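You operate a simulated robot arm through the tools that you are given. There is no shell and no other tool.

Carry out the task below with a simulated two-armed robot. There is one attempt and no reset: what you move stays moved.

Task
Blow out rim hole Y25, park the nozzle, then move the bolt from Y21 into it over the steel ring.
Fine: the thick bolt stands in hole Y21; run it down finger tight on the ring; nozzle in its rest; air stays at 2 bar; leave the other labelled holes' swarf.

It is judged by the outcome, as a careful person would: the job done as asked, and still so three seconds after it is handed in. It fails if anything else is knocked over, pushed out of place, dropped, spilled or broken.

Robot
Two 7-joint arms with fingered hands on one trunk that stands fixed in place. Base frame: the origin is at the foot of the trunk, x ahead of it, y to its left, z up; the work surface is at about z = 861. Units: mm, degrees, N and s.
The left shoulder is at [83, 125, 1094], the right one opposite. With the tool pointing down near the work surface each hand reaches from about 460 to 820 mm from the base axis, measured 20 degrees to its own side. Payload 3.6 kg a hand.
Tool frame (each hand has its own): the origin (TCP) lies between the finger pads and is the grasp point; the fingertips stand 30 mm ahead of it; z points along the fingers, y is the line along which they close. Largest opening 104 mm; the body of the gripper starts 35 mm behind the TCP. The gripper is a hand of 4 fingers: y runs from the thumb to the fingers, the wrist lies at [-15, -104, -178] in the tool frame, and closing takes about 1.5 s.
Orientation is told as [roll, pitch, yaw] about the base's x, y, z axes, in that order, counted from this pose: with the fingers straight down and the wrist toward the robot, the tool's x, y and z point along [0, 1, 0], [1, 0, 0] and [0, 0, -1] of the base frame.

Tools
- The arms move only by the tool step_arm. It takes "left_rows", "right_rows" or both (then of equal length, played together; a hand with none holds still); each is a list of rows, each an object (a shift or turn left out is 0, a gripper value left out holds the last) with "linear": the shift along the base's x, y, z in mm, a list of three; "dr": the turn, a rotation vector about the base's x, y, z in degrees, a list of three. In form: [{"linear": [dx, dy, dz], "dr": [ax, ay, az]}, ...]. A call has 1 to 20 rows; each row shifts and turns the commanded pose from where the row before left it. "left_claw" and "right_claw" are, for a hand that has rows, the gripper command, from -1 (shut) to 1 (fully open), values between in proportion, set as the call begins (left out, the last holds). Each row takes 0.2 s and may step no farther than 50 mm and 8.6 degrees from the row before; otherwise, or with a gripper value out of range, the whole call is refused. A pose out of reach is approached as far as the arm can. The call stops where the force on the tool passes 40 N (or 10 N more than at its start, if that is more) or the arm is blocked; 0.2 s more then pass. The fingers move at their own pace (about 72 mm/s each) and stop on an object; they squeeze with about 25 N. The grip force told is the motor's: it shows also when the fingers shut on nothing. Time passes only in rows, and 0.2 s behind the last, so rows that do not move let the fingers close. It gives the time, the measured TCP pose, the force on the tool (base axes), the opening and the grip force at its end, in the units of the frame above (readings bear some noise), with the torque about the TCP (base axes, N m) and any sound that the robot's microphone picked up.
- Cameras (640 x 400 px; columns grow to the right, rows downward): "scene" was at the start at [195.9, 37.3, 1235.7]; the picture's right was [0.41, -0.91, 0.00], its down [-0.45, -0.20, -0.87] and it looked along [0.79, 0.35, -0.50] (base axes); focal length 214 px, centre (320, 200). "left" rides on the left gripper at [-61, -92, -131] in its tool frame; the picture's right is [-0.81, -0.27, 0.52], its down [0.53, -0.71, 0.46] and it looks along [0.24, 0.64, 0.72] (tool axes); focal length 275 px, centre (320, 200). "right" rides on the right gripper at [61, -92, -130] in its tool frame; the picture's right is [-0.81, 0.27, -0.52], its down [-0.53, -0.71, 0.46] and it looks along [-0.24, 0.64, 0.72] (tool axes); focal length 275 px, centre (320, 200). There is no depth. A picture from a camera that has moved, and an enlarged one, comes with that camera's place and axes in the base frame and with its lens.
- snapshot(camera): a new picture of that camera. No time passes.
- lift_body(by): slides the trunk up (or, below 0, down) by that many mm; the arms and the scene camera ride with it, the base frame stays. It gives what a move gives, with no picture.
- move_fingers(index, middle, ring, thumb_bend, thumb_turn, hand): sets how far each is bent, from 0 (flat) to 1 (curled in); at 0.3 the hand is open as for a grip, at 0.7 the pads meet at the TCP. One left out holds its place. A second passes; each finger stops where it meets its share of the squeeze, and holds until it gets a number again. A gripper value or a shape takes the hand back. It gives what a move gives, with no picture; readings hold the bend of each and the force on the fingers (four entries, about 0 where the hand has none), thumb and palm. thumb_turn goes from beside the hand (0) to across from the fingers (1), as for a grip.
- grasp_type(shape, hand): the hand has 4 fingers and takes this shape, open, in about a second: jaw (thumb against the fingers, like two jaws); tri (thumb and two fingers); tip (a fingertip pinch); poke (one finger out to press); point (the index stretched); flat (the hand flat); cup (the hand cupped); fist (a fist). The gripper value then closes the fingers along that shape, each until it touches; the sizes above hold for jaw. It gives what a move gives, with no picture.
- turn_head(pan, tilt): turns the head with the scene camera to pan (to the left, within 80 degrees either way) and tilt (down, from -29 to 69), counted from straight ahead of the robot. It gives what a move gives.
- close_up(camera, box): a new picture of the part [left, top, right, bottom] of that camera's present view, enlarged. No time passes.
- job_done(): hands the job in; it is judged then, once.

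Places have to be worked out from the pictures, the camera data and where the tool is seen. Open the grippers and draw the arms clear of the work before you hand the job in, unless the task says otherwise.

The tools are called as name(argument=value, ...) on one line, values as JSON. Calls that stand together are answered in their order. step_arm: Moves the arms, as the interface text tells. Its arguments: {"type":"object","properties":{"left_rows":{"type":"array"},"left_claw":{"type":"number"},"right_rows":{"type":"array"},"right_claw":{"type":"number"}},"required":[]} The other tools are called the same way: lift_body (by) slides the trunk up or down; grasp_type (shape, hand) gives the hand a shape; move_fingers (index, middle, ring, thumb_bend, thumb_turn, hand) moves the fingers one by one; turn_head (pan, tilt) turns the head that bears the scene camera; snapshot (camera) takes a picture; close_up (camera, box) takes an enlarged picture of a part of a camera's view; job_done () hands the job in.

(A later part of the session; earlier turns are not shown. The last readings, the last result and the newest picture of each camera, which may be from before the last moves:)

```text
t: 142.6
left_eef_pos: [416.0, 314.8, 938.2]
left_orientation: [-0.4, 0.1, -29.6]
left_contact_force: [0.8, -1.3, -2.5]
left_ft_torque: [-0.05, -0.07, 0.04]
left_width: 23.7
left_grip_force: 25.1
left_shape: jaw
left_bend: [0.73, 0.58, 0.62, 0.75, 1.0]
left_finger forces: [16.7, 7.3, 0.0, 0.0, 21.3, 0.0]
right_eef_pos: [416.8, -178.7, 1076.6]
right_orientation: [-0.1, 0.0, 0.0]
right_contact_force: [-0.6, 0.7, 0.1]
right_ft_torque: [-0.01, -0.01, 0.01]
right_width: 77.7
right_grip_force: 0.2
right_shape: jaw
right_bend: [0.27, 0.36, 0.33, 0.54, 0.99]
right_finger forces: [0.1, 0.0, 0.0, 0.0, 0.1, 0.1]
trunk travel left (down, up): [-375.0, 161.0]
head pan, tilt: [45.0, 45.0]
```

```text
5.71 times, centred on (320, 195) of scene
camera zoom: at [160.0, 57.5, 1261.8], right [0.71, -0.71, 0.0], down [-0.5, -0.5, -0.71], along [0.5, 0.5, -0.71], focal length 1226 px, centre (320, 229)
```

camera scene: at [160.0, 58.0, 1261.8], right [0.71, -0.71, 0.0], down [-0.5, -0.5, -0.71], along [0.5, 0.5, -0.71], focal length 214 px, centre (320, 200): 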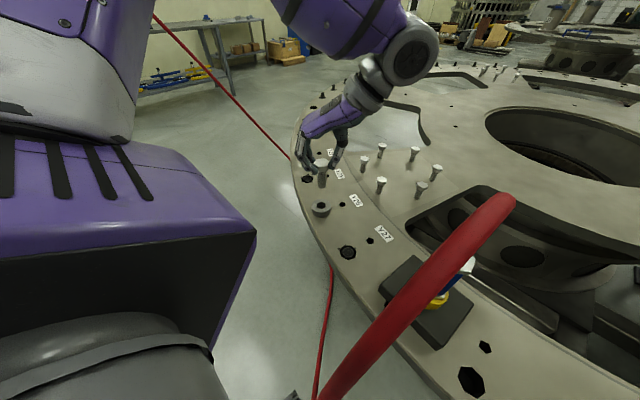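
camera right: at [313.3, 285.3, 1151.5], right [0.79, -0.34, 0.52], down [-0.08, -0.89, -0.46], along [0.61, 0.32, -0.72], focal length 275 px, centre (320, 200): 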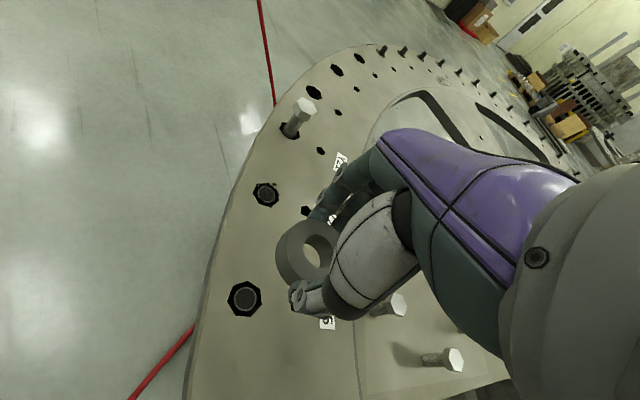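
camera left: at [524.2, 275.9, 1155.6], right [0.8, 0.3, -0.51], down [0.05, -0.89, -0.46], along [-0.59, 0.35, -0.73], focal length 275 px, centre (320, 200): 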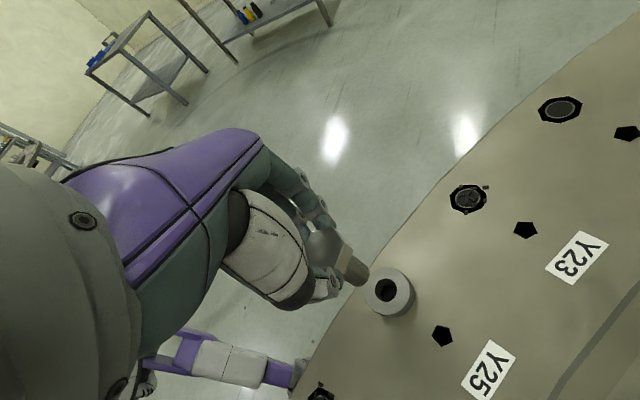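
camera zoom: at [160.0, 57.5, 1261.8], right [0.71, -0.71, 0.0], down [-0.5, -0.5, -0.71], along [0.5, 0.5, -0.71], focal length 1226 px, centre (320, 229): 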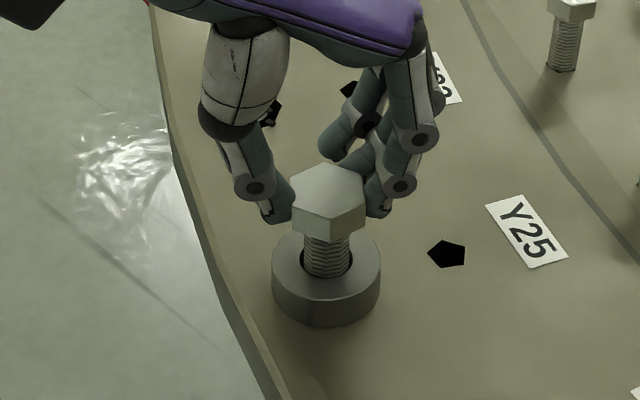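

Tracking well. I continue to about yaw −75° with the same feed.

step_arm(left_rows=[{"linear": [0.18, 0.27, -0.28], "dr": [0, 0, -7.5]}, {"linear": [0.22, 0.25, -0.28], "dr": [0, 0, -7.5]}, {"linear": [0.25, 0.22, -0.28], "dr": [0, 0, -7.5]}, {"linear": [0.27, 0.18, -0.28], "dr": [0, 0, -7.5]}, {"linear": [0.29, 0.15, -0.28], "dr": [0, 0, -7.5]}, {"linear": [0.31, 0.1, -0.28], "dr": [0, 0, -7.5]}, {}])

close_up(camera="scene", box=[285, 160, 355, 230])

```text
t: 144.2
left_eef_pos: [416.8, 314.0, 936.9]
left_orientation: [-0.4, 0.0, -74.6]
left_contact_force: [4.7, -2.7, -1.1]
left_ft_torque: [-0.12, -0.13, 0.02]
left_width: 23.1
left_grip_force: 25.1
left_shape: jaw
left_bend: [0.73, 0.58, 0.62, 0.75, 1.0]
left_finger forces: [16.8, 9.5, 0.0, 0.0, 20.8, 0.0]
right_eef_pos: [416.4, -177.8, 1075.4]
right_orientation: [0.0, 0.1, -0.1]
right_contact_force: [0.7, 0.5, 0.6]
right_ft_torque: [-0.01, -0.01, 0.0]
right_width: 77.7
right_grip_force: 0.0
right_shape: jaw
right_bend: [0.27, 0.36, 0.33, 0.54, 0.99]
right_finger forces: [0.0, 0.0, 0.0, 0.0, 0.0, 0.0]
trunk travel left (down, up): [-375.0, 161.0]
head pan, tilt: [45.0, 45.0]
```

```text
5.71 times, centred on (320, 195) of scene
camera zoom: at [160.5, 57.6, 1261.8], right [0.71, -0.71, 0.0], down [-0.5, -0.5, -0.71], along [0.5, 0.5, -0.71], focal length 1226 px, centre (320, 229)
```

zoom: 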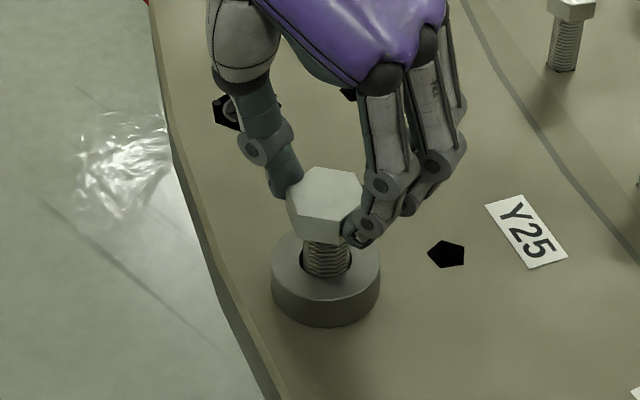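

Good progress with small loads. I continue this stroke further negative, easing the side load as I go.

step_arm(left_rows=[{"linear": [1.0, -0.4, -0.25], "dr": [0, 0, -7.5]}, {"linear": [0.33, 0.02, -0.28], "dr": [0, 0, -7.5]}, {"linear": [0.33, -0.02, -0.28], "dr": [0, 0, -7.5]}, {"linear": [0.32, -0.06, -0.28], "dr": [0, 0, -7.5]}, {"linear": [0.31, -0.1, -0.28], "dr": [0, 0, -7.5]}, {}])

close_up(camera="scene", box=[285, 160, 355, 230])

```text
t: 145.6
left_eef_pos: [419.0, 314.3, 936.1]
left_orientation: [-0.4, 0.0, -112.2]
left_contact_force: [2.2, -4.7, -0.1]
left_ft_torque: [-0.21, -0.04, 0.04]
left_width: 23.4
left_grip_force: 25.3
left_shape: jaw
left_bend: [0.73, 0.57, 0.62, 0.75, 1.0]
left_finger forces: [17.1, 9.4, 0.1, 0.0, 20.4, 0.0]
right_eef_pos: [417.4, -178.2, 1075.1]
right_orientation: [0.0, 0.1, 0.0]
right_contact_force: [-0.7, 0.8, 0.1]
right_ft_torque: [0.02, 0.0, 0.0]
right_width: 77.9
right_grip_force: 0.1
right_shape: jaw
right_bend: [0.27, 0.36, 0.33, 0.54, 0.99]
right_finger forces: [0.0, 0.1, 0.1, 0.0, 0.0, 0.0]
trunk travel left (down, up): [-375.0, 161.0]
head pan, tilt: [45.0, 45.0]
```

```text
5.71 times, centred on (320, 195) of scene
camera zoom: at [160.2, 57.3, 1261.8], right [0.71, -0.71, 0.0], down [-0.5, -0.5, -0.71], along [0.5, 0.5, -0.71], focal length 1226 px, centre (320, 229)
```

zoom: 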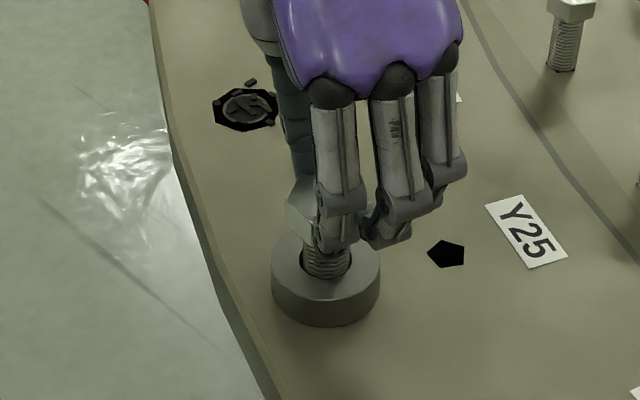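

Yaw −112° and still in range. I continue the stroke toward −150° if the arm allows.

step_arm(left_rows=[{"linear": [0.5, -0.8, -0.22], "dr": [0, 0, -7.5]}, {"linear": [0.27, -0.18, -0.23], "dr": [0, 0, -7.5]}, {"linear": [0.25, -0.22, -0.23], "dr": [0, 0, -7.5]}, {"linear": [0.22, -0.25, -0.23], "dr": [0, 0, -7.5]}, {}])

close_up(camera="scene", box=[285, 160, 355, 230])

```text
t: 146.8
left_eef_pos: [420.9, 312.7, 933.4]
left_orientation: [-0.5, 0.1, -142.3]
left_contact_force: [-1.3, -4.3, -2.9]
left_ft_torque: [-0.16, 0.12, 0.02]
left_width: 23.1
left_grip_force: 24.9
left_shape: jaw
left_bend: [0.73, 0.58, 0.62, 0.75, 1.0]
left_finger forces: [17.5, 9.0, 0.1, 0.0, 20.0, 0.1]
right_eef_pos: [416.0, -178.1, 1075.5]
right_orientation: [0.1, 0.0, 0.0]
right_contact_force: [-0.4, 0.5, 0.3]
right_ft_torque: [-0.01, -0.04, -0.01]
right_width: 77.8
right_grip_force: 0.0
right_shape: jaw
right_bend: [0.27, 0.36, 0.33, 0.54, 0.99]
right_finger forces: [0.0, 0.1, 0.0, 0.1, 0.0, 0.1]
trunk travel left (down, up): [-375.0, 161.0]
head pan, tilt: [45.0, 45.0]
```

```text
5.71 times, centred on (320, 195) of scene
camera zoom: at [159.8, 57.4, 1261.9], right [0.71, -0.71, 0.0], down [-0.5, -0.5, -0.71], along [0.5, 0.5, -0.71], focal length 1226 px, centre (320, 229)
```

zoom: 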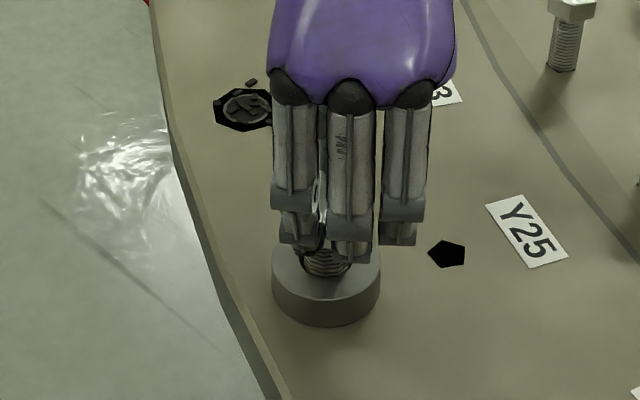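

Yaw −142° still fine. I keep going toward −180°.

step_arm(left_rows=[{"linear": [0, -0.9, -0.3], "dr": [0, 0, -7.5]}, {"linear": [0.15, -0.29, -0.25], "dr": [0, 0, -7.5]}, {"linear": [0.1, -0.31, -0.25], "dr": [0, 0, -7.5]}, {"linear": [0.06, -0.32, -0.25], "dr": [0, 0, -7.5]}, {}])

close_up(camera="scene", box=[285, 160, 355, 230])

```text
t: 148.0
left_eef_pos: [420.7, 310.3, 933.4]
left_orientation: [-0.5, 0.2, -172.2]
left_contact_force: [-0.4, -4.9, -6.1]
left_ft_torque: [-0.09, 0.06, 0.08]
left_width: 23.3
left_grip_force: 24.7
left_shape: jaw
left_bend: [0.73, 0.58, 0.62, 0.75, 1.0]
left_finger forces: [16.2, 9.0, 0.1, 0.1, 20.7, 0.0]
right_eef_pos: [417.2, -177.8, 1076.0]
right_orientation: [0.0, -0.1, 0.0]
right_contact_force: [-0.1, 0.3, 0.0]
right_ft_torque: [0.01, -0.01, 0.0]
right_width: 77.9
right_grip_force: 0.1
right_shape: jaw
right_bend: [0.27, 0.36, 0.33, 0.54, 0.99]
right_finger forces: [0.1, 0.0, 0.0, 0.1, 0.1, 0.1]
trunk travel left (down, up): [-375.0, 161.0]
head pan, tilt: [45.0, 45.0]
```

```text
5.71 times, centred on (320, 195) of scene
camera zoom: at [160.2, 57.5, 1261.8], right [0.71, -0.71, 0.0], down [-0.5, -0.5, -0.71], along [0.5, 0.5, -0.71], focal length 1226 px, centre (320, 229)
```

zoom: 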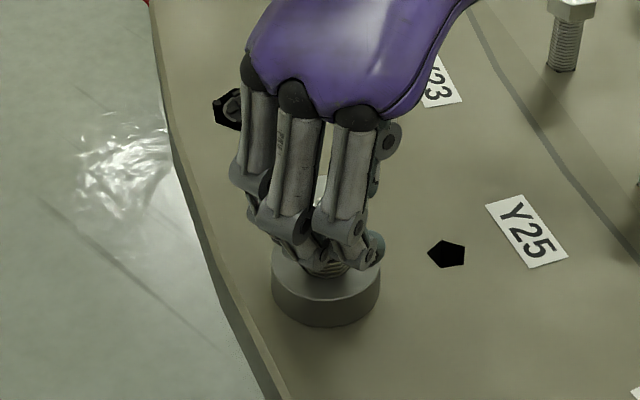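

The bolt is sinking a bit faster than my feed. I lower to follow and keep turning.

step_arm(left_rows=[{"linear": [0, -0.6, -0.7]}, {"linear": [0.02, -0.33, -0.3], "dr": [0, 0, -7.5]}, {"linear": [-0.02, -0.33, -0.3], "dr": [0, 0, -7.5]}, {"linear": [-0.06, -0.32, -0.3], "dr": [0, 0, -7.5]}, {"linear": [-0.1, -0.31, -0.3], "dr": [0, 0, -7.5]}, {}])

close_up(camera="scene", box=[285, 160, 355, 230])

```text
t: 149.4
left_eef_pos: [421.0, 308.3, 932.5]
left_orientation: [-0.4, 0.1, 157.8]
left_contact_force: [-1.6, -5.0, -4.7]
left_ft_torque: [-0.1, 0.07, 0.06]
left_width: 23.4
left_grip_force: 24.9
left_shape: jaw
left_bend: [0.73, 0.58, 0.62, 0.75, 1.0]
left_finger forces: [15.5, 9.4, 0.1, 0.1, 21.7, 0.0]
right_eef_pos: [417.2, -178.2, 1076.9]
right_orientation: [0.0, 0.1, -0.1]
right_contact_force: [-0.6, -0.1, 0.6]
right_ft_torque: [0.01, 0.03, 0.04]
right_width: 77.5
right_grip_force: 0.0
right_shape: jaw
right_bend: [0.27, 0.36, 0.33, 0.54, 0.99]
right_finger forces: [0.0, 0.1, 0.1, 0.0, 0.0, 0.0]
trunk travel left (down, up): [-375.0, 161.0]
head pan, tilt: [45.0, 45.0]
```

```text
5.71 times, centred on (320, 195) of scene
camera zoom: at [159.9, 57.4, 1261.8], right [0.71, -0.71, 0.0], down [-0.5, -0.5, -0.71], along [0.5, 0.5, -0.71], focal length 1226 px, centre (320, 229)
```

zoom: 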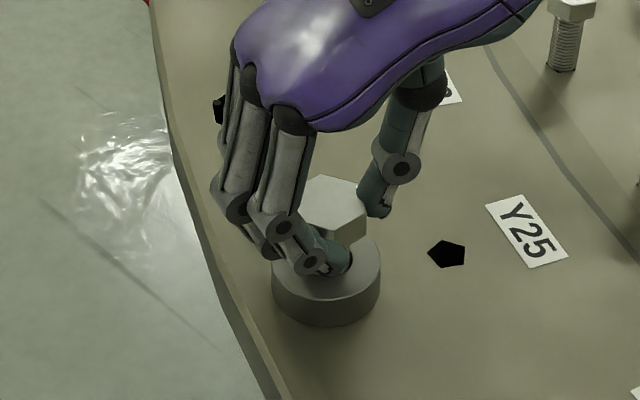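

The wrist range is larger than expected (now past −200°). I ease the loads and keep turning until the arm reports its limit.

step_arm(left_rows=[{"linear": [-0.2, -0.7, -0.5]}, {"linear": [-0.15, -0.29, -0.28], "dr": [0, 0, -7.5]}, {"linear": [-0.18, -0.27, -0.28], "dr": [0, 0, -7.5]}, {"linear": [-0.22, -0.25, -0.28], "dr": [0, 0, -7.5]}, {}])

close_up(camera="scene", box=[285, 160, 355, 230])

```text
t: 150.6
left_eef_pos: [419.5, 308.2, 930.0]
left_orientation: [-0.5, 0.1, 135.4]
left_contact_force: [-4.5, 0.9, 3.1]
left_ft_torque: [0.12, 0.16, 0.05]
left_width: 23.1
left_grip_force: 25.5
left_shape: jaw
left_bend: [0.73, 0.58, 0.62, 0.75, 1.0]
left_finger forces: [17.9, 8.9, 0.1, 0.1, 20.7, 0.1]
right_eef_pos: [415.9, -179.3, 1076.6]
right_orientation: [0.0, 0.0, 0.0]
right_contact_force: [0.7, -0.3, 0.3]
right_ft_torque: [0.0, 0.0, 0.0]
right_width: 77.8
right_grip_force: 0.0
right_shape: jaw
right_bend: [0.27, 0.36, 0.33, 0.54, 0.99]
right_finger forces: [0.0, 0.0, 0.0, 0.0, 0.1, 0.0]
trunk travel left (down, up): [-375.0, 161.0]
head pan, tilt: [45.0, 45.0]
```

```text
5.71 times, centred on (320, 195) of scene
camera zoom: at [159.2, 57.8, 1262.0], right [0.71, -0.71, 0.0], down [-0.5, -0.5, -0.71], along [0.5, 0.5, -0.71], focal length 1226 px, centre (320, 229)
```

zoom: 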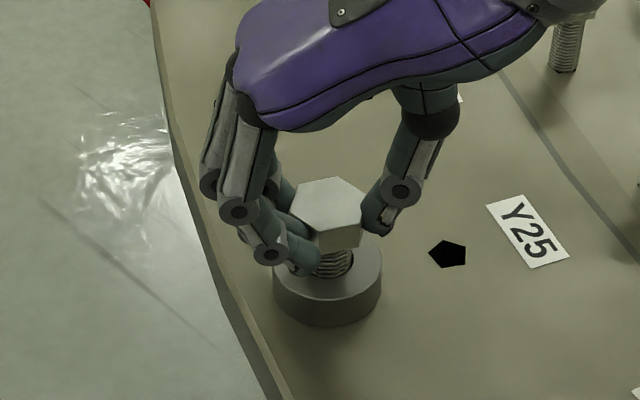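

Still no limit reported. I relieve the −x side load and continue.

step_arm(left_rows=[{"linear": [-0.9, 0, -0.1], "dr": [0, 0, -7.5]}, {"linear": [-0.27, -0.18, -0.25], "dr": [0, 0, -7.5]}, {"linear": [-0.29, -0.14, -0.25], "dr": [0, 0, -7.5]}, {"linear": [-0.31, -0.1, -0.25], "dr": [0, 0, -7.5]}, {}])

close_up(camera="scene", box=[285, 160, 355, 230])

```text
t: 151.8
left_eef_pos: [349.0, 255.4, 905.7]
left_orientation: [-0.6, 0.5, 105.8]
left_contact_force: [-0.2, 0.2, -0.5]
left_ft_torque: [-0.02, -0.02, -0.02]
left_width: 18.2
left_grip_force: 24.7
left_shape: jaw
left_bend: [0.74, 0.74, 0.62, 0.84, 1.0]
left_finger forces: [0.0, 0.1, 0.0, 0.1, 0.0, 0.0]
left hand out of reach, approached as far as the arm can: row 1, 2, 3, 4
right_eef_pos: [417.2, -177.8, 1075.7]
right_orientation: [0.0, 0.0, 0.0]
right_contact_force: [-0.1, 0.5, -0.7]
right_ft_torque: [0.0, -0.04, -0.03]
right_width: 77.7
right_grip_force: 0.1
right_shape: jaw
right_bend: [0.27, 0.36, 0.33, 0.54, 0.99]
right_finger forces: [0.0, 0.0, 0.0, 0.0, 0.0, 0.1]
trunk travel left (down, up): [-375.0, 161.0]
head pan, tilt: [45.0, 45.0]
```

```text
5.71 times, centred on (320, 195) of scene
camera zoom: at [160.1, 58.3, 1261.8], right [0.71, -0.71, 0.0], down [-0.5, -0.5, -0.71], along [0.5, 0.5, -0.71], focal length 1226 px, centre (320, 229)
```

zoom: 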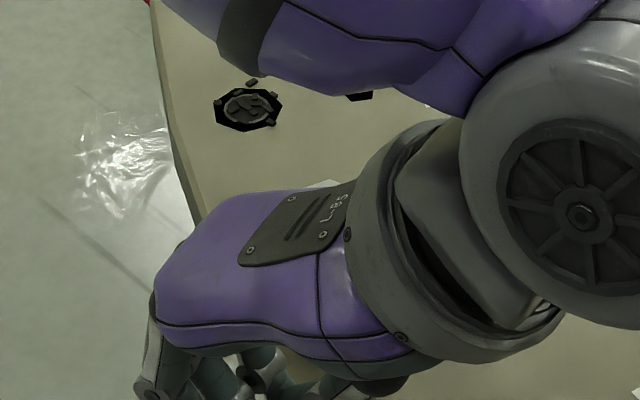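

The arm ran out of reach and the hand jumped off to [349, 255, 906]. I stop and look at the whole scene before anything else.

snapshot(camera="scene")

snapshot(camera="left")

snapshot(camera="right")

```text
taken
camera scene: at [160.1, 58.3, 1261.8], right [0.71, -0.71, 0.0], down [-0.5, -0.5, -0.71], along [0.5, 0.5, -0.71], focal length 214 px, centre (320, 200)
```

scene: 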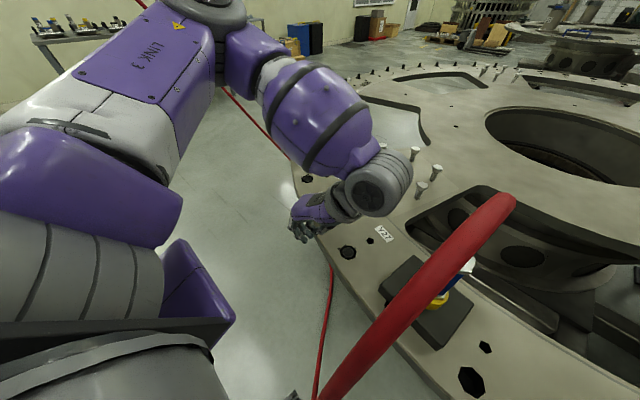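

```text
taken
camera left: at [429.1, 183.5, 1038.6], right [0.86, -0.05, -0.51], down [-0.31, -0.83, -0.46], along [-0.4, 0.55, -0.73], focal length 275 px, centre (320, 200)
```

left: 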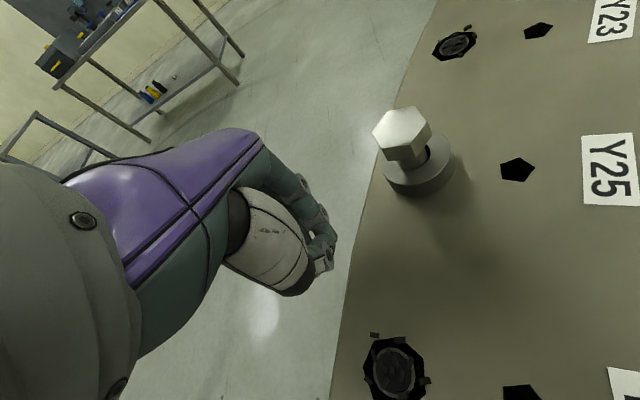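

```text
taken
camera right: at [325.7, -117.4, 1206.5], right [0.27, -0.81, 0.52], down [-0.71, -0.53, -0.46], along [0.64, -0.24, -0.72], focal length 275 px, centre (320, 200)
```

right: 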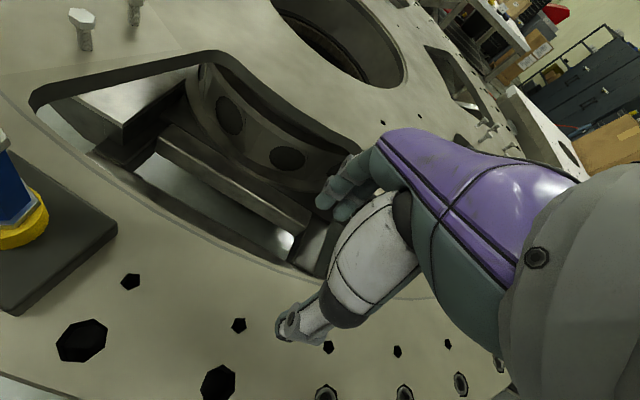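

The bolt still stands in the ring over Y25 and nothing else seems disturbed. I look closely at the bolt's attitude.

close_up(camera="left", box=[350, 80, 490, 220])

close_up(camera="left", box=[280, 180, 440, 400])

```text
2.86 times, centred on (420, 150) of left
camera zoom: at [429.1, 183.5, 1038.6], right [0.86, -0.05, -0.51], down [-0.31, -0.83, -0.46], along [-0.4, 0.55, -0.73], focal length 786 px, centre (34, 343)
```

zoom: 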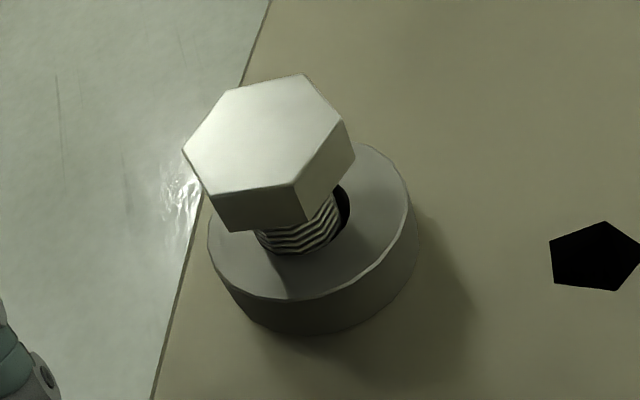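

```text
1.82 times, centred on (360, 290) of left
camera zoom: at [429.1, 183.5, 1038.6], right [0.86, -0.05, -0.51], down [-0.31, -0.83, -0.46], along [-0.4, 0.55, -0.73], focal length 500 px, centre (247, 36)
```

zoom: 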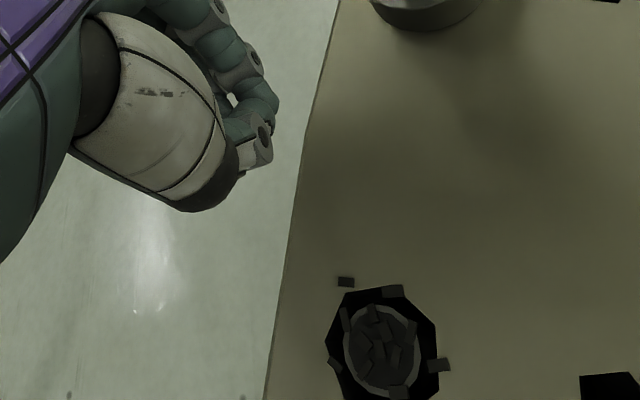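

The bolt is upright in the thread with its head about 18 mm above the ring. I raise the hand clear, then unwind the wrist.

step_arm(left_rows=[{"linear": [0, 0, 10]}, {"linear": [0, 0, 20]}, {"linear": [0, 0, 25]}, {"linear": [0, 0, 25]}, {}])

snapshot(camera="scene")

```text
t: 153.0
left_eef_pos: [349.4, 236.6, 965.0]
left_orientation: [-0.4, 0.1, 105.5]
left_contact_force: [0.7, -0.2, 0.4]
left_ft_torque: [0.02, -0.02, 0.0]
left_width: 17.9
left_grip_force: 25.1
left_shape: jaw
left_bend: [0.74, 0.74, 0.62, 0.84, 1.0]
left_finger forces: [0.0, 0.1, 0.0, 0.0, 0.0, 0.0]
left hand out of reach, approached as far as the arm can: row 1, 3
right_eef_pos: [417.3, -179.2, 1075.5]
right_orientation: [0.0, 0.0, -0.1]
right_contact_force: [0.2, -1.0, 0.1]
right_ft_torque: [0.04, 0.04, -0.02]
right_width: 77.7
right_grip_force: 0.1
right_shape: jaw
right_bend: [0.27, 0.36, 0.33, 0.54, 0.99]
right_finger forces: [0.1, 0.0, 0.0, 0.1, 0.0, 0.1]
trunk travel left (down, up): [-375.0, 161.0]
head pan, tilt: [45.0, 45.0]
```

```text
taken
camera scene: at [160.3, 57.4, 1261.8], right [0.71, -0.71, 0.0], down [-0.5, -0.5, -0.71], along [0.5, 0.5, -0.71], focal length 214 px, centre (320, 200)
```

scene: 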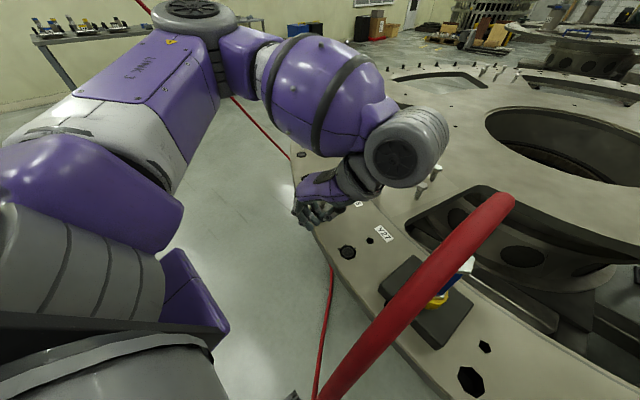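

Now I unwind the wrist counter-clockwise at this clear spot, with the hand opened to a moderate width.

step_arm(left_rows=[{"linear": [0, 0, 3], "dr": [0, 0, 8]}, {"linear": [0, 0, 3], "dr": [0, 0, 8]}, {"linear": [0, 0, 3], "dr": [0, 0, 8]}, {"linear": [0, 0, 3], "dr": [0, 0, 8]}, {"linear": [0, 0, 3], "dr": [0, 0, 8]}, {"linear": [0, 0, 3], "dr": [0, 0, 8]}, {"linear": [0, 0, 0], "dr": [0, 0, 8]}, {"linear": [0, 0, 0], "dr": [0, 0, 8]}, {"linear": [0, 0, 0], "dr": [0, 0, 8]}, {"linear": [0, 0, 0], "dr": [0, 0, 8]}, {"linear": [0, 0, 0], "dr": [0, 0, 8]}, {"linear": [0, 0, 0], "dr": [0, 0, 8]}, {}], left_claw=0.25)

snapshot(camera="scene")

```text
t: 155.8
left_eef_pos: [348.2, 237.6, 985.0]
left_orientation: [-0.5, 0.1, -158.4]
left_contact_force: [-0.4, -0.1, 0.5]
left_ft_torque: [0.02, 0.0, 0.01]
left_width: 64.3
left_grip_force: 0.2
left_shape: jaw
left_bend: [0.28, 0.4, 0.36, 0.63, 1.0]
left_finger forces: [0.0, 0.0, 0.0, 0.0, 0.0, 0.0]
right_eef_pos: [416.0, -178.6, 1076.0]
right_orientation: [0.0, -0.1, 0.0]
right_contact_force: [0.5, -0.4, 1.0]
right_ft_torque: [0.0, 0.02, -0.02]
right_width: 77.6
right_grip_force: 0.1
right_shape: jaw
right_bend: [0.27, 0.36, 0.33, 0.54, 0.99]
right_finger forces: [0.0, 0.1, 0.1, 0.1, 0.0, 0.1]
trunk travel left (down, up): [-375.0, 161.0]
head pan, tilt: [45.0, 45.0]
```

```text
taken
camera scene: at [160.0, 57.7, 1261.9], right [0.71, -0.71, 0.0], down [-0.5, -0.5, -0.71], along [0.5, 0.5, -0.71], focal length 214 px, centre (320, 200)
```

scene: 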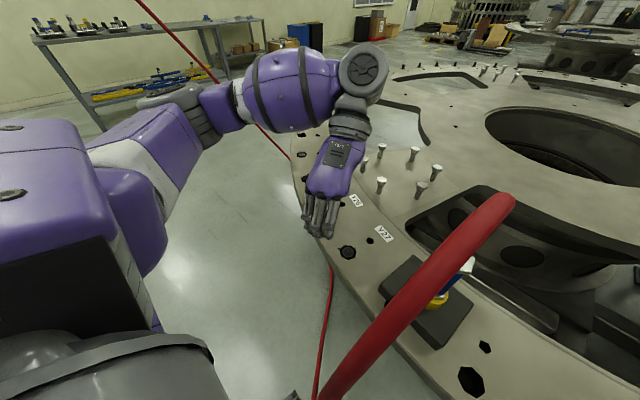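

Unwinding works. I continue to rotate back while moving outward, well above the bolt.

step_arm(left_rows=[{"linear": [5, 5, 3], "dr": [0, 0, 8]}, {"linear": [5, 5, 3], "dr": [0, 0, 8]}, {"linear": [5, 5, 3], "dr": [0, 0, 8]}, {"linear": [5, 5, 3], "dr": [0, 0, 8]}, {"linear": [5, 5, 3], "dr": [0, 0, 8]}, {"linear": [5, 5, 0], "dr": [0, 0, 8]}, {"linear": [5, 5, 0], "dr": [0, 0, 8]}, {"linear": [5, 5, 0], "dr": [0, 0, 8]}, {"linear": [5, 5, 0], "dr": [0, 0, 8]}, {"linear": [5, 5, 0], "dr": [0, 0, 8]}, {"linear": [5, 5, 0], "dr": [0, 0, 8]}, {"linear": [5, 5, 0], "dr": [0, 0, 8]}, {"linear": [5, 5, 0], "dr": [0, 0, 8]}, {"linear": [5, 5, 0], "dr": [0, 0, 8]}, {"linear": [0, 5, 0], "dr": [0, 0, 8]}, {"linear": [0, 0, 0], "dr": [0, 0, 8]}, {}])

snapshot(camera="scene")

```text
t: 159.4
left_eef_pos: [417.0, 311.8, 999.0]
left_orientation: [-0.4, 0.1, -30.6]
left_contact_force: [0.1, -0.2, -0.4]
left_ft_torque: [0.0, 0.02, -0.01]
left_width: 64.9
left_grip_force: 0.0
left_shape: jaw
left_bend: [0.28, 0.4, 0.36, 0.63, 1.0]
left_finger forces: [0.0, 0.0, 0.1, 0.1, 0.0, 0.1]
right_eef_pos: [416.9, -178.1, 1076.3]
right_orientation: [-0.1, -0.1, 0.0]
right_contact_force: [-1.0, -0.7, -0.5]
right_ft_torque: [0.01, -0.01, -0.02]
right_width: 77.9
right_grip_force: 0.0
right_shape: jaw
right_bend: [0.27, 0.36, 0.33, 0.54, 0.99]
right_finger forces: [0.1, 0.0, 0.0, 0.1, 0.0, 0.1]
trunk travel left (down, up): [-375.0, 161.0]
head pan, tilt: [45.0, 45.0]
```

```text
taken
camera scene: at [159.9, 57.9, 1261.8], right [0.71, -0.71, 0.0], down [-0.5, -0.5, -0.71], along [0.5, 0.5, -0.71], focal length 214 px, centre (320, 200)
```

scene: 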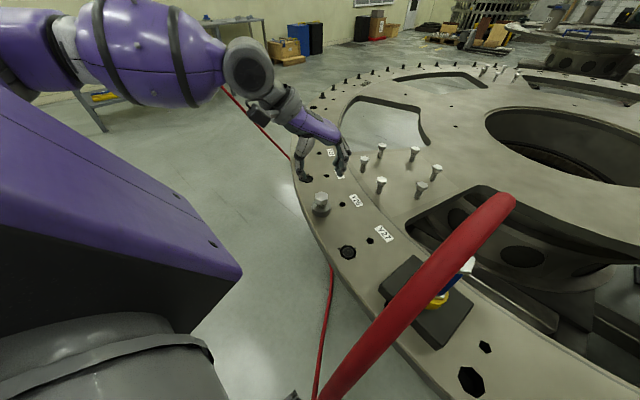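

I continue unwinding to about yaw +70° right above the bolt, ready for the next long stroke.

step_arm(left_rows=[{"linear": [0, 0, 0], "dr": [0, 0, 8]}, {"linear": [0, -0.3, 0], "dr": [0, 0, 8]}, {"linear": [0, -0.3, 0], "dr": [0, 0, 8]}, {"linear": [0, -0.3, 0], "dr": [0, 0, 8]}, {"linear": [0, -0.3, 0], "dr": [0, 0, 8]}, {"linear": [0, -0.3, 0], "dr": [0, 0, 8]}, {"linear": [0, -0.3, 0], "dr": [0, 0, 8]}, {"linear": [0, -0.3, 0], "dr": [0, 0, 8]}, {"linear": [0, -0.3, 0], "dr": [0, 0, 8]}, {"linear": [0, -0.3, 0], "dr": [0, 0, 8]}, {"linear": [0, -0.3, -15], "dr": [0, 0, 8]}, {"linear": [0, 0, -15], "dr": [0, 0, 8]}, {}])

close_up(camera="scene", box=[275, 150, 365, 230])

close_up(camera="left", box=[260, 150, 440, 350])

```text
t: 162.2
left_eef_pos: [417.0, 307.6, 968.8]
left_orientation: [-0.5, 0.1, 65.4]
left_contact_force: [-0.2, 0.6, -0.5]
left_ft_torque: [-0.02, 0.01, -0.01]
left_width: 64.4
left_grip_force: 0.0
left_shape: jaw
left_bend: [0.28, 0.4, 0.36, 0.63, 1.0]
left_finger forces: [0.1, 0.1, 0.1, 0.0, 0.1, 0.0]
right_eef_pos: [416.7, -179.7, 1076.0]
right_orientation: [0.0, 0.1, 0.1]
right_contact_force: [-0.3, 0.6, -0.1]
right_ft_torque: [0.02, -0.03, 0.0]
right_width: 78.0
right_grip_force: 0.0
right_shape: jaw
right_bend: [0.27, 0.36, 0.33, 0.54, 0.99]
right_finger forces: [0.1, 0.0, 0.0, 0.1, 0.1, 0.0]
trunk travel left (down, up): [-375.0, 161.0]
head pan, tilt: [45.0, 45.0]
```

```text
5.00 times, centred on (320, 190) of scene
camera zoom: at [159.6, 57.9, 1261.9], right [0.71, -0.71, 0.0], down [-0.5, -0.5, -0.71], along [0.5, 0.5, -0.71], focal length 1072 px, centre (320, 250)
```

zoom: 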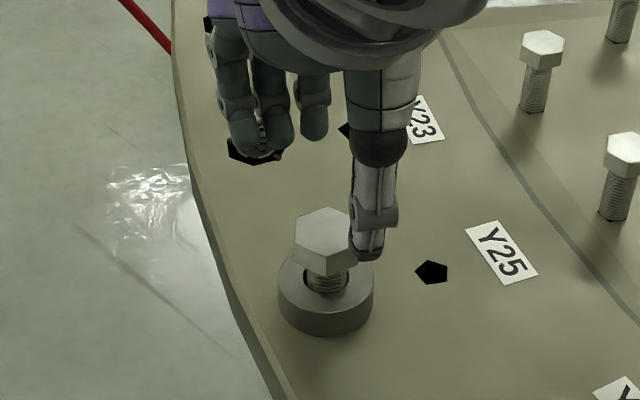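

```text
2.00 times, centred on (350, 250) of left
camera zoom: at [433.1, 198.6, 1100.4], right [0.63, -0.59, -0.51], down [-0.78, -0.43, -0.46], along [0.05, 0.68, -0.73], focal length 551 px, centre (260, 100)
```

zoom: 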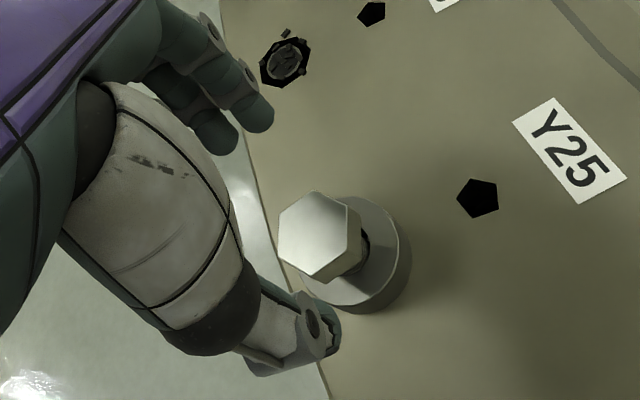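

The hand is well centred on the head. I shift ~1.5 mm and lower around the head (top ≈ z 910), then grip.

step_arm(left_rows=[{"linear": [-1, 1, -10]}, {"linear": [0, 0, -12]}, {"linear": [0, 0, -12]}, {"linear": [0, 0, -9]}, {}])

close_up(camera="scene", box=[275, 150, 365, 230])

close_up(camera="left", box=[260, 150, 440, 350])

```text
t: 163.4
left_eef_pos: [416.6, 309.8, 925.5]
left_orientation: [-0.4, 0.1, 65.3]
left_contact_force: [-0.3, 0.1, -0.2]
left_ft_torque: [-0.01, 0.0, 0.03]
left_width: 64.4
left_grip_force: 0.1
left_shape: jaw
left_bend: [0.28, 0.4, 0.36, 0.63, 1.0]
left_finger forces: [0.0, 0.0, 0.0, 0.0, 0.0, 0.0]
right_eef_pos: [417.0, -177.5, 1074.2]
right_orientation: [-0.1, -0.1, 0.0]
right_contact_force: [-0.7, -0.8, 0.2]
right_ft_torque: [-0.03, 0.0, 0.02]
right_width: 77.7
right_grip_force: 0.0
right_shape: jaw
right_bend: [0.27, 0.36, 0.33, 0.54, 0.99]
right_finger forces: [0.0, 0.0, 0.1, 0.0, 0.0, 0.1]
trunk travel left (down, up): [-375.0, 161.0]
head pan, tilt: [45.0, 45.0]
```

```text
5.00 times, centred on (320, 190) of scene
camera zoom: at [159.8, 57.8, 1261.9], right [0.71, -0.71, 0.0], down [-0.5, -0.5, -0.71], along [0.5, 0.5, -0.71], focal length 1072 px, centre (320, 250)
```

zoom: 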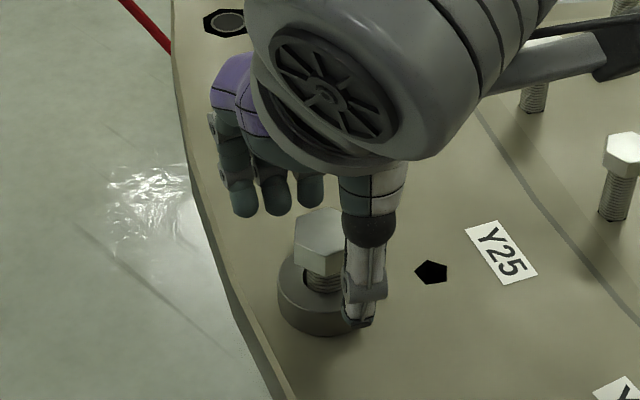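

```text
2.00 times, centred on (350, 250) of left
camera zoom: at [431.6, 199.9, 1057.3], right [0.63, -0.59, -0.51], down [-0.78, -0.43, -0.46], along [0.05, 0.68, -0.73], focal length 551 px, centre (260, 100)
```

zoom: 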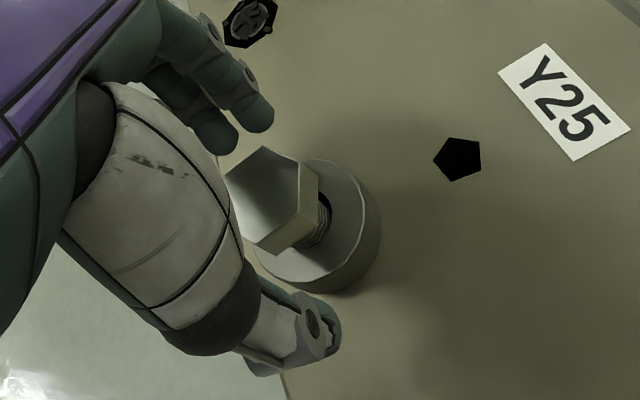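

Well aligned. I close on the head.

step_arm(left_rows=[{}, {}, {}, {}, {}, {}], left_claw=-0.7)

close_up(camera="left", box=[260, 150, 440, 350])

close_up(camera="scene", box=[275, 150, 365, 230])

```text
t: 164.8
left_eef_pos: [415.0, 308.3, 926.5]
left_orientation: [-0.4, 0.1, 65.3]
left_contact_force: [-0.4, 1.6, 0.0]
left_ft_torque: [0.11, -0.05, 0.02]
left_width: 24.6
left_grip_force: 25.1
left_shape: jaw
left_bend: [0.73, 0.56, 0.61, 0.75, 1.0]
left_finger forces: [14.7, 7.3, 0.0, 0.1, 21.1, 0.0]
right_eef_pos: [416.8, -178.3, 1075.8]
right_orientation: [0.0, 0.0, 0.2]
right_contact_force: [0.7, 0.5, 0.4]
right_ft_torque: [-0.01, -0.01, -0.01]
right_width: 77.8
right_grip_force: 0.1
right_shape: jaw
right_bend: [0.27, 0.36, 0.33, 0.54, 0.99]
right_finger forces: [0.1, 0.0, 0.1, 0.1, 0.0, 0.0]
trunk travel left (down, up): [-375.0, 161.0]
head pan, tilt: [45.0, 45.0]
```

```text
2.00 times, centred on (350, 250) of left
camera zoom: at [431.6, 200.1, 1057.4], right [0.63, -0.59, -0.51], down [-0.78, -0.43, -0.46], along [0.05, 0.68, -0.73], focal length 551 px, centre (260, 100)
```

zoom: 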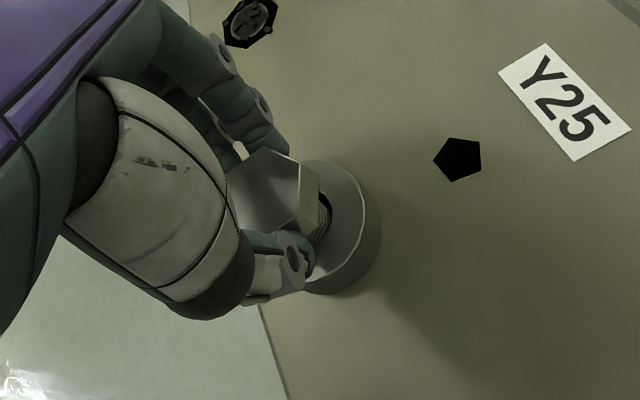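

```text
5.00 times, centred on (320, 190) of scene
camera zoom: at [159.9, 58.0, 1261.8], right [0.71, -0.71, 0.0], down [-0.5, -0.5, -0.71], along [0.5, 0.5, -0.71], focal length 1072 px, centre (320, 250)
```

zoom: 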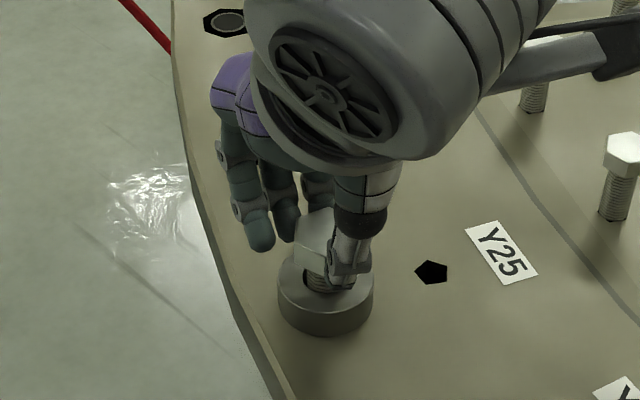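

Gripped with almost no load. I turn clockwise 60° along the bolt's axis with matching feed and check.

step_arm(left_rows=[{"linear": [-0.29, 0.23, -0.24], "dr": [0, 0, -7.5]}, {"linear": [-0.26, 0.27, -0.24], "dr": [0, 0, -7.5]}, {"linear": [-0.22, 0.3, -0.24], "dr": [0, 0, -7.5]}, {"linear": [-0.18, 0.33, -0.24], "dr": [0, 0, -7.5]}, {"linear": [-0.14, 0.35, -0.24], "dr": [0, 0, -7.5]}, {"linear": [-0.09, 0.36, -0.24], "dr": [0, 0, -7.5]}, {"linear": [-0.04, 0.37, -0.24], "dr": [0, 0, -7.5]}, {"linear": [0, 0.37, -0.24], "dr": [0, 0, -7.5]}, {}])

close_up(camera="scene", box=[275, 150, 365, 230])

```text
t: 166.8
left_eef_pos: [415.0, 313.0, 923.8]
left_orientation: [-0.4, 0.2, 5.3]
left_contact_force: [-2.5, -0.9, -10.3]
left_ft_torque: [-0.02, 0.07, 0.03]
left_width: 23.7
left_grip_force: 25.1
left_shape: jaw
left_bend: [0.73, 0.56, 0.61, 0.75, 1.0]
left_finger forces: [13.3, 6.0, 0.1, 0.1, 22.2, 0.0]
right_eef_pos: [417.2, -178.0, 1076.1]
right_orientation: [-0.1, 0.1, 0.0]
right_contact_force: [-0.3, -0.3, -0.6]
right_ft_torque: [-0.04, -0.02, -0.04]
right_width: 78.2
right_grip_force: 0.0
right_shape: jaw
right_bend: [0.27, 0.36, 0.33, 0.54, 0.99]
right_finger forces: [0.1, 0.1, 0.1, 0.1, 0.0, 0.1]
trunk travel left (down, up): [-375.0, 161.0]
head pan, tilt: [45.0, 45.0]
```

```text
5.00 times, centred on (320, 190) of scene
camera zoom: at [160.2, 58.2, 1261.8], right [0.71, -0.71, 0.0], down [-0.5, -0.5, -0.71], along [0.5, 0.5, -0.71], focal length 1072 px, centre (320, 250)
```

zoom: 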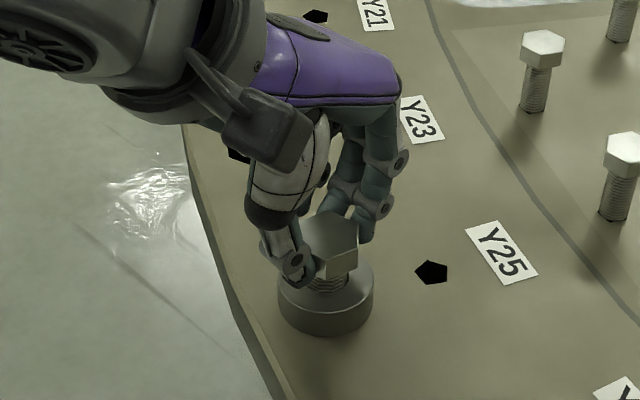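

The bolt sank faster than my feed (−10 N). I lower 1.6 mm to follow and check the force.

step_arm(left_rows=[{"linear": [-0.3, 0, -0.8]}, {"linear": [-0.2, 0, -0.8]}, {}])

```text
t: 167.6
left_eef_pos: [415.4, 312.8, 924.0]
left_orientation: [-0.4, 0.1, 5.4]
left_contact_force: [0.4, -0.3, -2.0]
left_ft_torque: [-0.03, -0.03, 0.0]
left_width: 23.9
left_grip_force: 24.6
left_shape: jaw
left_bend: [0.73, 0.56, 0.61, 0.75, 1.0]
left_finger forces: [14.1, 6.8, 0.0, 0.1, 22.0, 0.0]
right_eef_pos: [418.2, -178.6, 1077.3]
right_orientation: [0.0, 0.0, 0.0]
right_contact_force: [-0.7, -0.9, 0.4]
right_ft_torque: [0.02, -0.01, 0.01]
right_width: 77.7
right_grip_force: 0.1
right_shape: jaw
right_bend: [0.27, 0.36, 0.33, 0.54, 0.99]
right_finger forces: [0.0, 0.0, 0.1, 0.0, 0.1, 0.0]
trunk travel left (down, up): [-375.0, 161.0]
head pan, tilt: [45.0, 45.0]
```

Back to a light load. I continue another 60°, following with feed and then correcting by force.

step_arm(left_rows=[{"linear": [0.05, 0.37, -0.25], "dr": [0, 0, -7.5]}, {"linear": [0.1, 0.36, -0.25], "dr": [0, 0, -7.5]}, {"linear": [0.15, 0.34, -0.25], "dr": [0, 0, -7.5]}, {"linear": [0.19, 0.32, -0.25], "dr": [0, 0, -7.5]}, {"linear": [0.23, 0.29, -0.25], "dr": [0, 0, -7.5]}, {"linear": [0.27, 0.26, -0.25], "dr": [0, 0, -7.5]}, {"linear": [0.3, 0.22, -0.25], "dr": [0, 0, -7.5]}, {"linear": [0.33, 0.18, -0.25], "dr": [0, 0, -7.5]}, {}])

close_up(camera="scene", box=[275, 150, 365, 230])

```text
t: 169.6
left_eef_pos: [417.8, 316.1, 921.7]
left_orientation: [-0.6, 0.1, -54.6]
left_contact_force: [2.7, -4.4, -3.1]
left_ft_torque: [-0.15, -0.13, 0.03]
left_width: 23.8
left_grip_force: 24.8
left_shape: jaw
left_bend: [0.73, 0.56, 0.61, 0.75, 1.0]
left_finger forces: [16.3, 8.0, 0.0, 0.0, 20.3, 0.0]
right_eef_pos: [418.1, -177.8, 1075.7]
right_orientation: [0.0, 0.0, 0.0]
right_contact_force: [-0.7, 0.3, -0.7]
right_ft_torque: [-0.01, 0.04, 0.01]
right_width: 77.9
right_grip_force: 0.1
right_shape: jaw
right_bend: [0.27, 0.36, 0.33, 0.54, 0.99]
right_finger forces: [0.0, 0.0, 0.1, 0.0, 0.0, 0.0]
trunk travel left (down, up): [-375.0, 161.0]
head pan, tilt: [45.0, 45.0]
```

```text
5.00 times, centred on (320, 190) of scene
camera zoom: at [160.5, 57.5, 1261.8], right [0.71, -0.71, 0.0], down [-0.5, -0.5, -0.71], along [0.5, 0.5, -0.71], focal length 1072 px, centre (320, 250)
```

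zoom: 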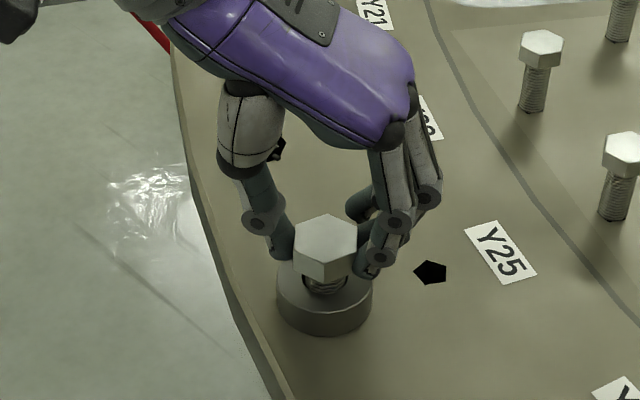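

Good. I relieve the side load and continue to about −115°.

step_arm(left_rows=[{"linear": [0.7, -0.5, -0.25], "dr": [0, 0, -7.5]}, {"linear": [0.35, 0.14, -0.25], "dr": [0, 0, -7.5]}, {"linear": [0.36, 0.09, -0.25], "dr": [0, 0, -7.5]}, {"linear": [0.37, 0.04, -0.25], "dr": [0, 0, -7.5]}, {"linear": [0.37, 0, -0.25], "dr": [0, 0, -7.5]}, {"linear": [0.37, -0.05, -0.25], "dr": [0, 0, -7.5]}, {"linear": [0.36, -0.1, -0.25], "dr": [0, 0, -7.5]}, {"linear": [0.34, -0.15, -0.25], "dr": [0, 0, -7.5]}, {}])

close_up(camera="scene", box=[275, 150, 365, 230])

```text
t: 171.6
left_eef_pos: [420.7, 314.5, 919.4]
left_orientation: [-0.5, 0.0, -114.7]
left_contact_force: [-1.1, -6.9, -4.6]
left_ft_torque: [-0.24, 0.05, 0.04]
left_width: 23.7
left_grip_force: 25.6
left_shape: jaw
left_bend: [0.73, 0.56, 0.61, 0.75, 1.0]
left_finger forces: [16.9, 9.0, 0.0, 0.1, 19.1, 0.0]
right_eef_pos: [417.5, -178.6, 1074.8]
right_orientation: [0.1, 0.1, 0.0]
right_contact_force: [0.4, 1.2, -0.6]
right_ft_torque: [0.02, 0.01, -0.02]
right_width: 77.5
right_grip_force: 0.1
right_shape: jaw
right_bend: [0.27, 0.36, 0.33, 0.54, 0.99]
right_finger forces: [0.0, 0.0, 0.0, 0.0, 0.0, 0.1]
trunk travel left (down, up): [-375.0, 161.0]
head pan, tilt: [45.0, 45.0]
```

```text
5.00 times, centred on (320, 190) of scene
camera zoom: at [160.2, 57.2, 1261.8], right [0.71, -0.71, 0.0], down [-0.5, -0.5, -0.71], along [0.5, 0.5, -0.71], focal length 1072 px, centre (320, 250)
```

zoom: 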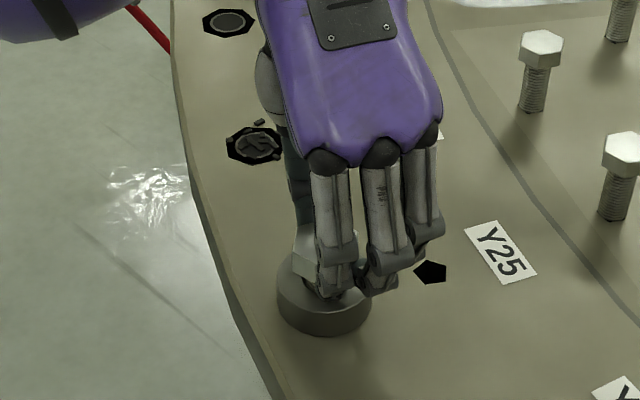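

Still tracking. I relieve −y and continue to about −175°.

step_arm(left_rows=[{"linear": [0, -1.2, -0.6]}, {"linear": [0.3, -0.2, -0.25], "dr": [0, 0, -7.5]}, {"linear": [0.28, -0.25, -0.25], "dr": [0, 0, -7.5]}, {"linear": [0.25, -0.28, -0.25], "dr": [0, 0, -7.5]}, {"linear": [0.22, -0.31, -0.25], "dr": [0, 0, -7.5]}, {"linear": [0.17, -0.34, -0.25], "dr": [0, 0, -7.5]}, {"linear": [0.12, -0.36, -0.25], "dr": [0, 0, -7.5]}, {"linear": [0.08, -0.37, -0.25], "dr": [0, 0, -7.5]}, {"linear": [0.03, -0.37, -0.25], "dr": [0, 0, -7.5]}, {}])

close_up(camera="scene", box=[275, 150, 365, 230])

```text
t: 173.8
left_eef_pos: [422.4, 310.5, 917.6]
left_orientation: [-0.3, 0.2, -174.7]
left_contact_force: [-3.6, -4.6, -7.6]
left_ft_torque: [-0.09, 0.15, 0.07]
left_width: 23.8
left_grip_force: 24.9
left_shape: jaw
left_bend: [0.73, 0.56, 0.61, 0.75, 1.0]
left_finger forces: [15.5, 9.0, 0.1, 0.0, 20.1, 0.0]
right_eef_pos: [415.5, -177.9, 1075.4]
right_orientation: [0.0, 0.0, -0.1]
right_contact_force: [0.4, -0.7, -0.5]
right_ft_torque: [0.01, 0.0, -0.01]
right_width: 77.8
right_grip_force: 0.0
right_shape: jaw
right_bend: [0.27, 0.36, 0.33, 0.54, 0.99]
right_finger forces: [0.0, 0.1, 0.0, 0.1, 0.0, 0.0]
trunk travel left (down, up): [-375.0, 161.0]
head pan, tilt: [45.0, 45.0]
```

```text
5.00 times, centred on (320, 190) of scene
camera zoom: at [160.0, 57.7, 1261.8], right [0.71, -0.71, 0.0], down [-0.5, -0.5, -0.71], along [0.5, 0.5, -0.71], focal length 1072 px, centre (320, 250)
```

zoom: 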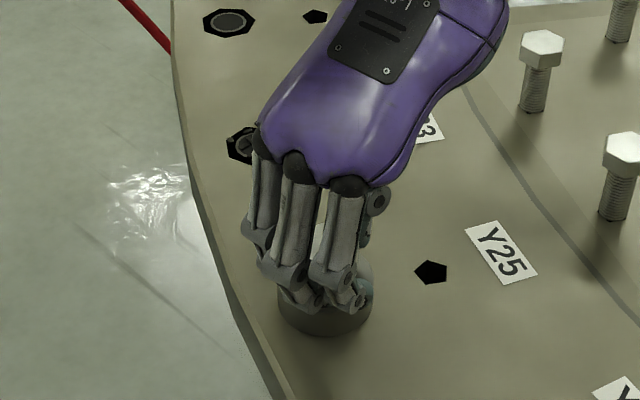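

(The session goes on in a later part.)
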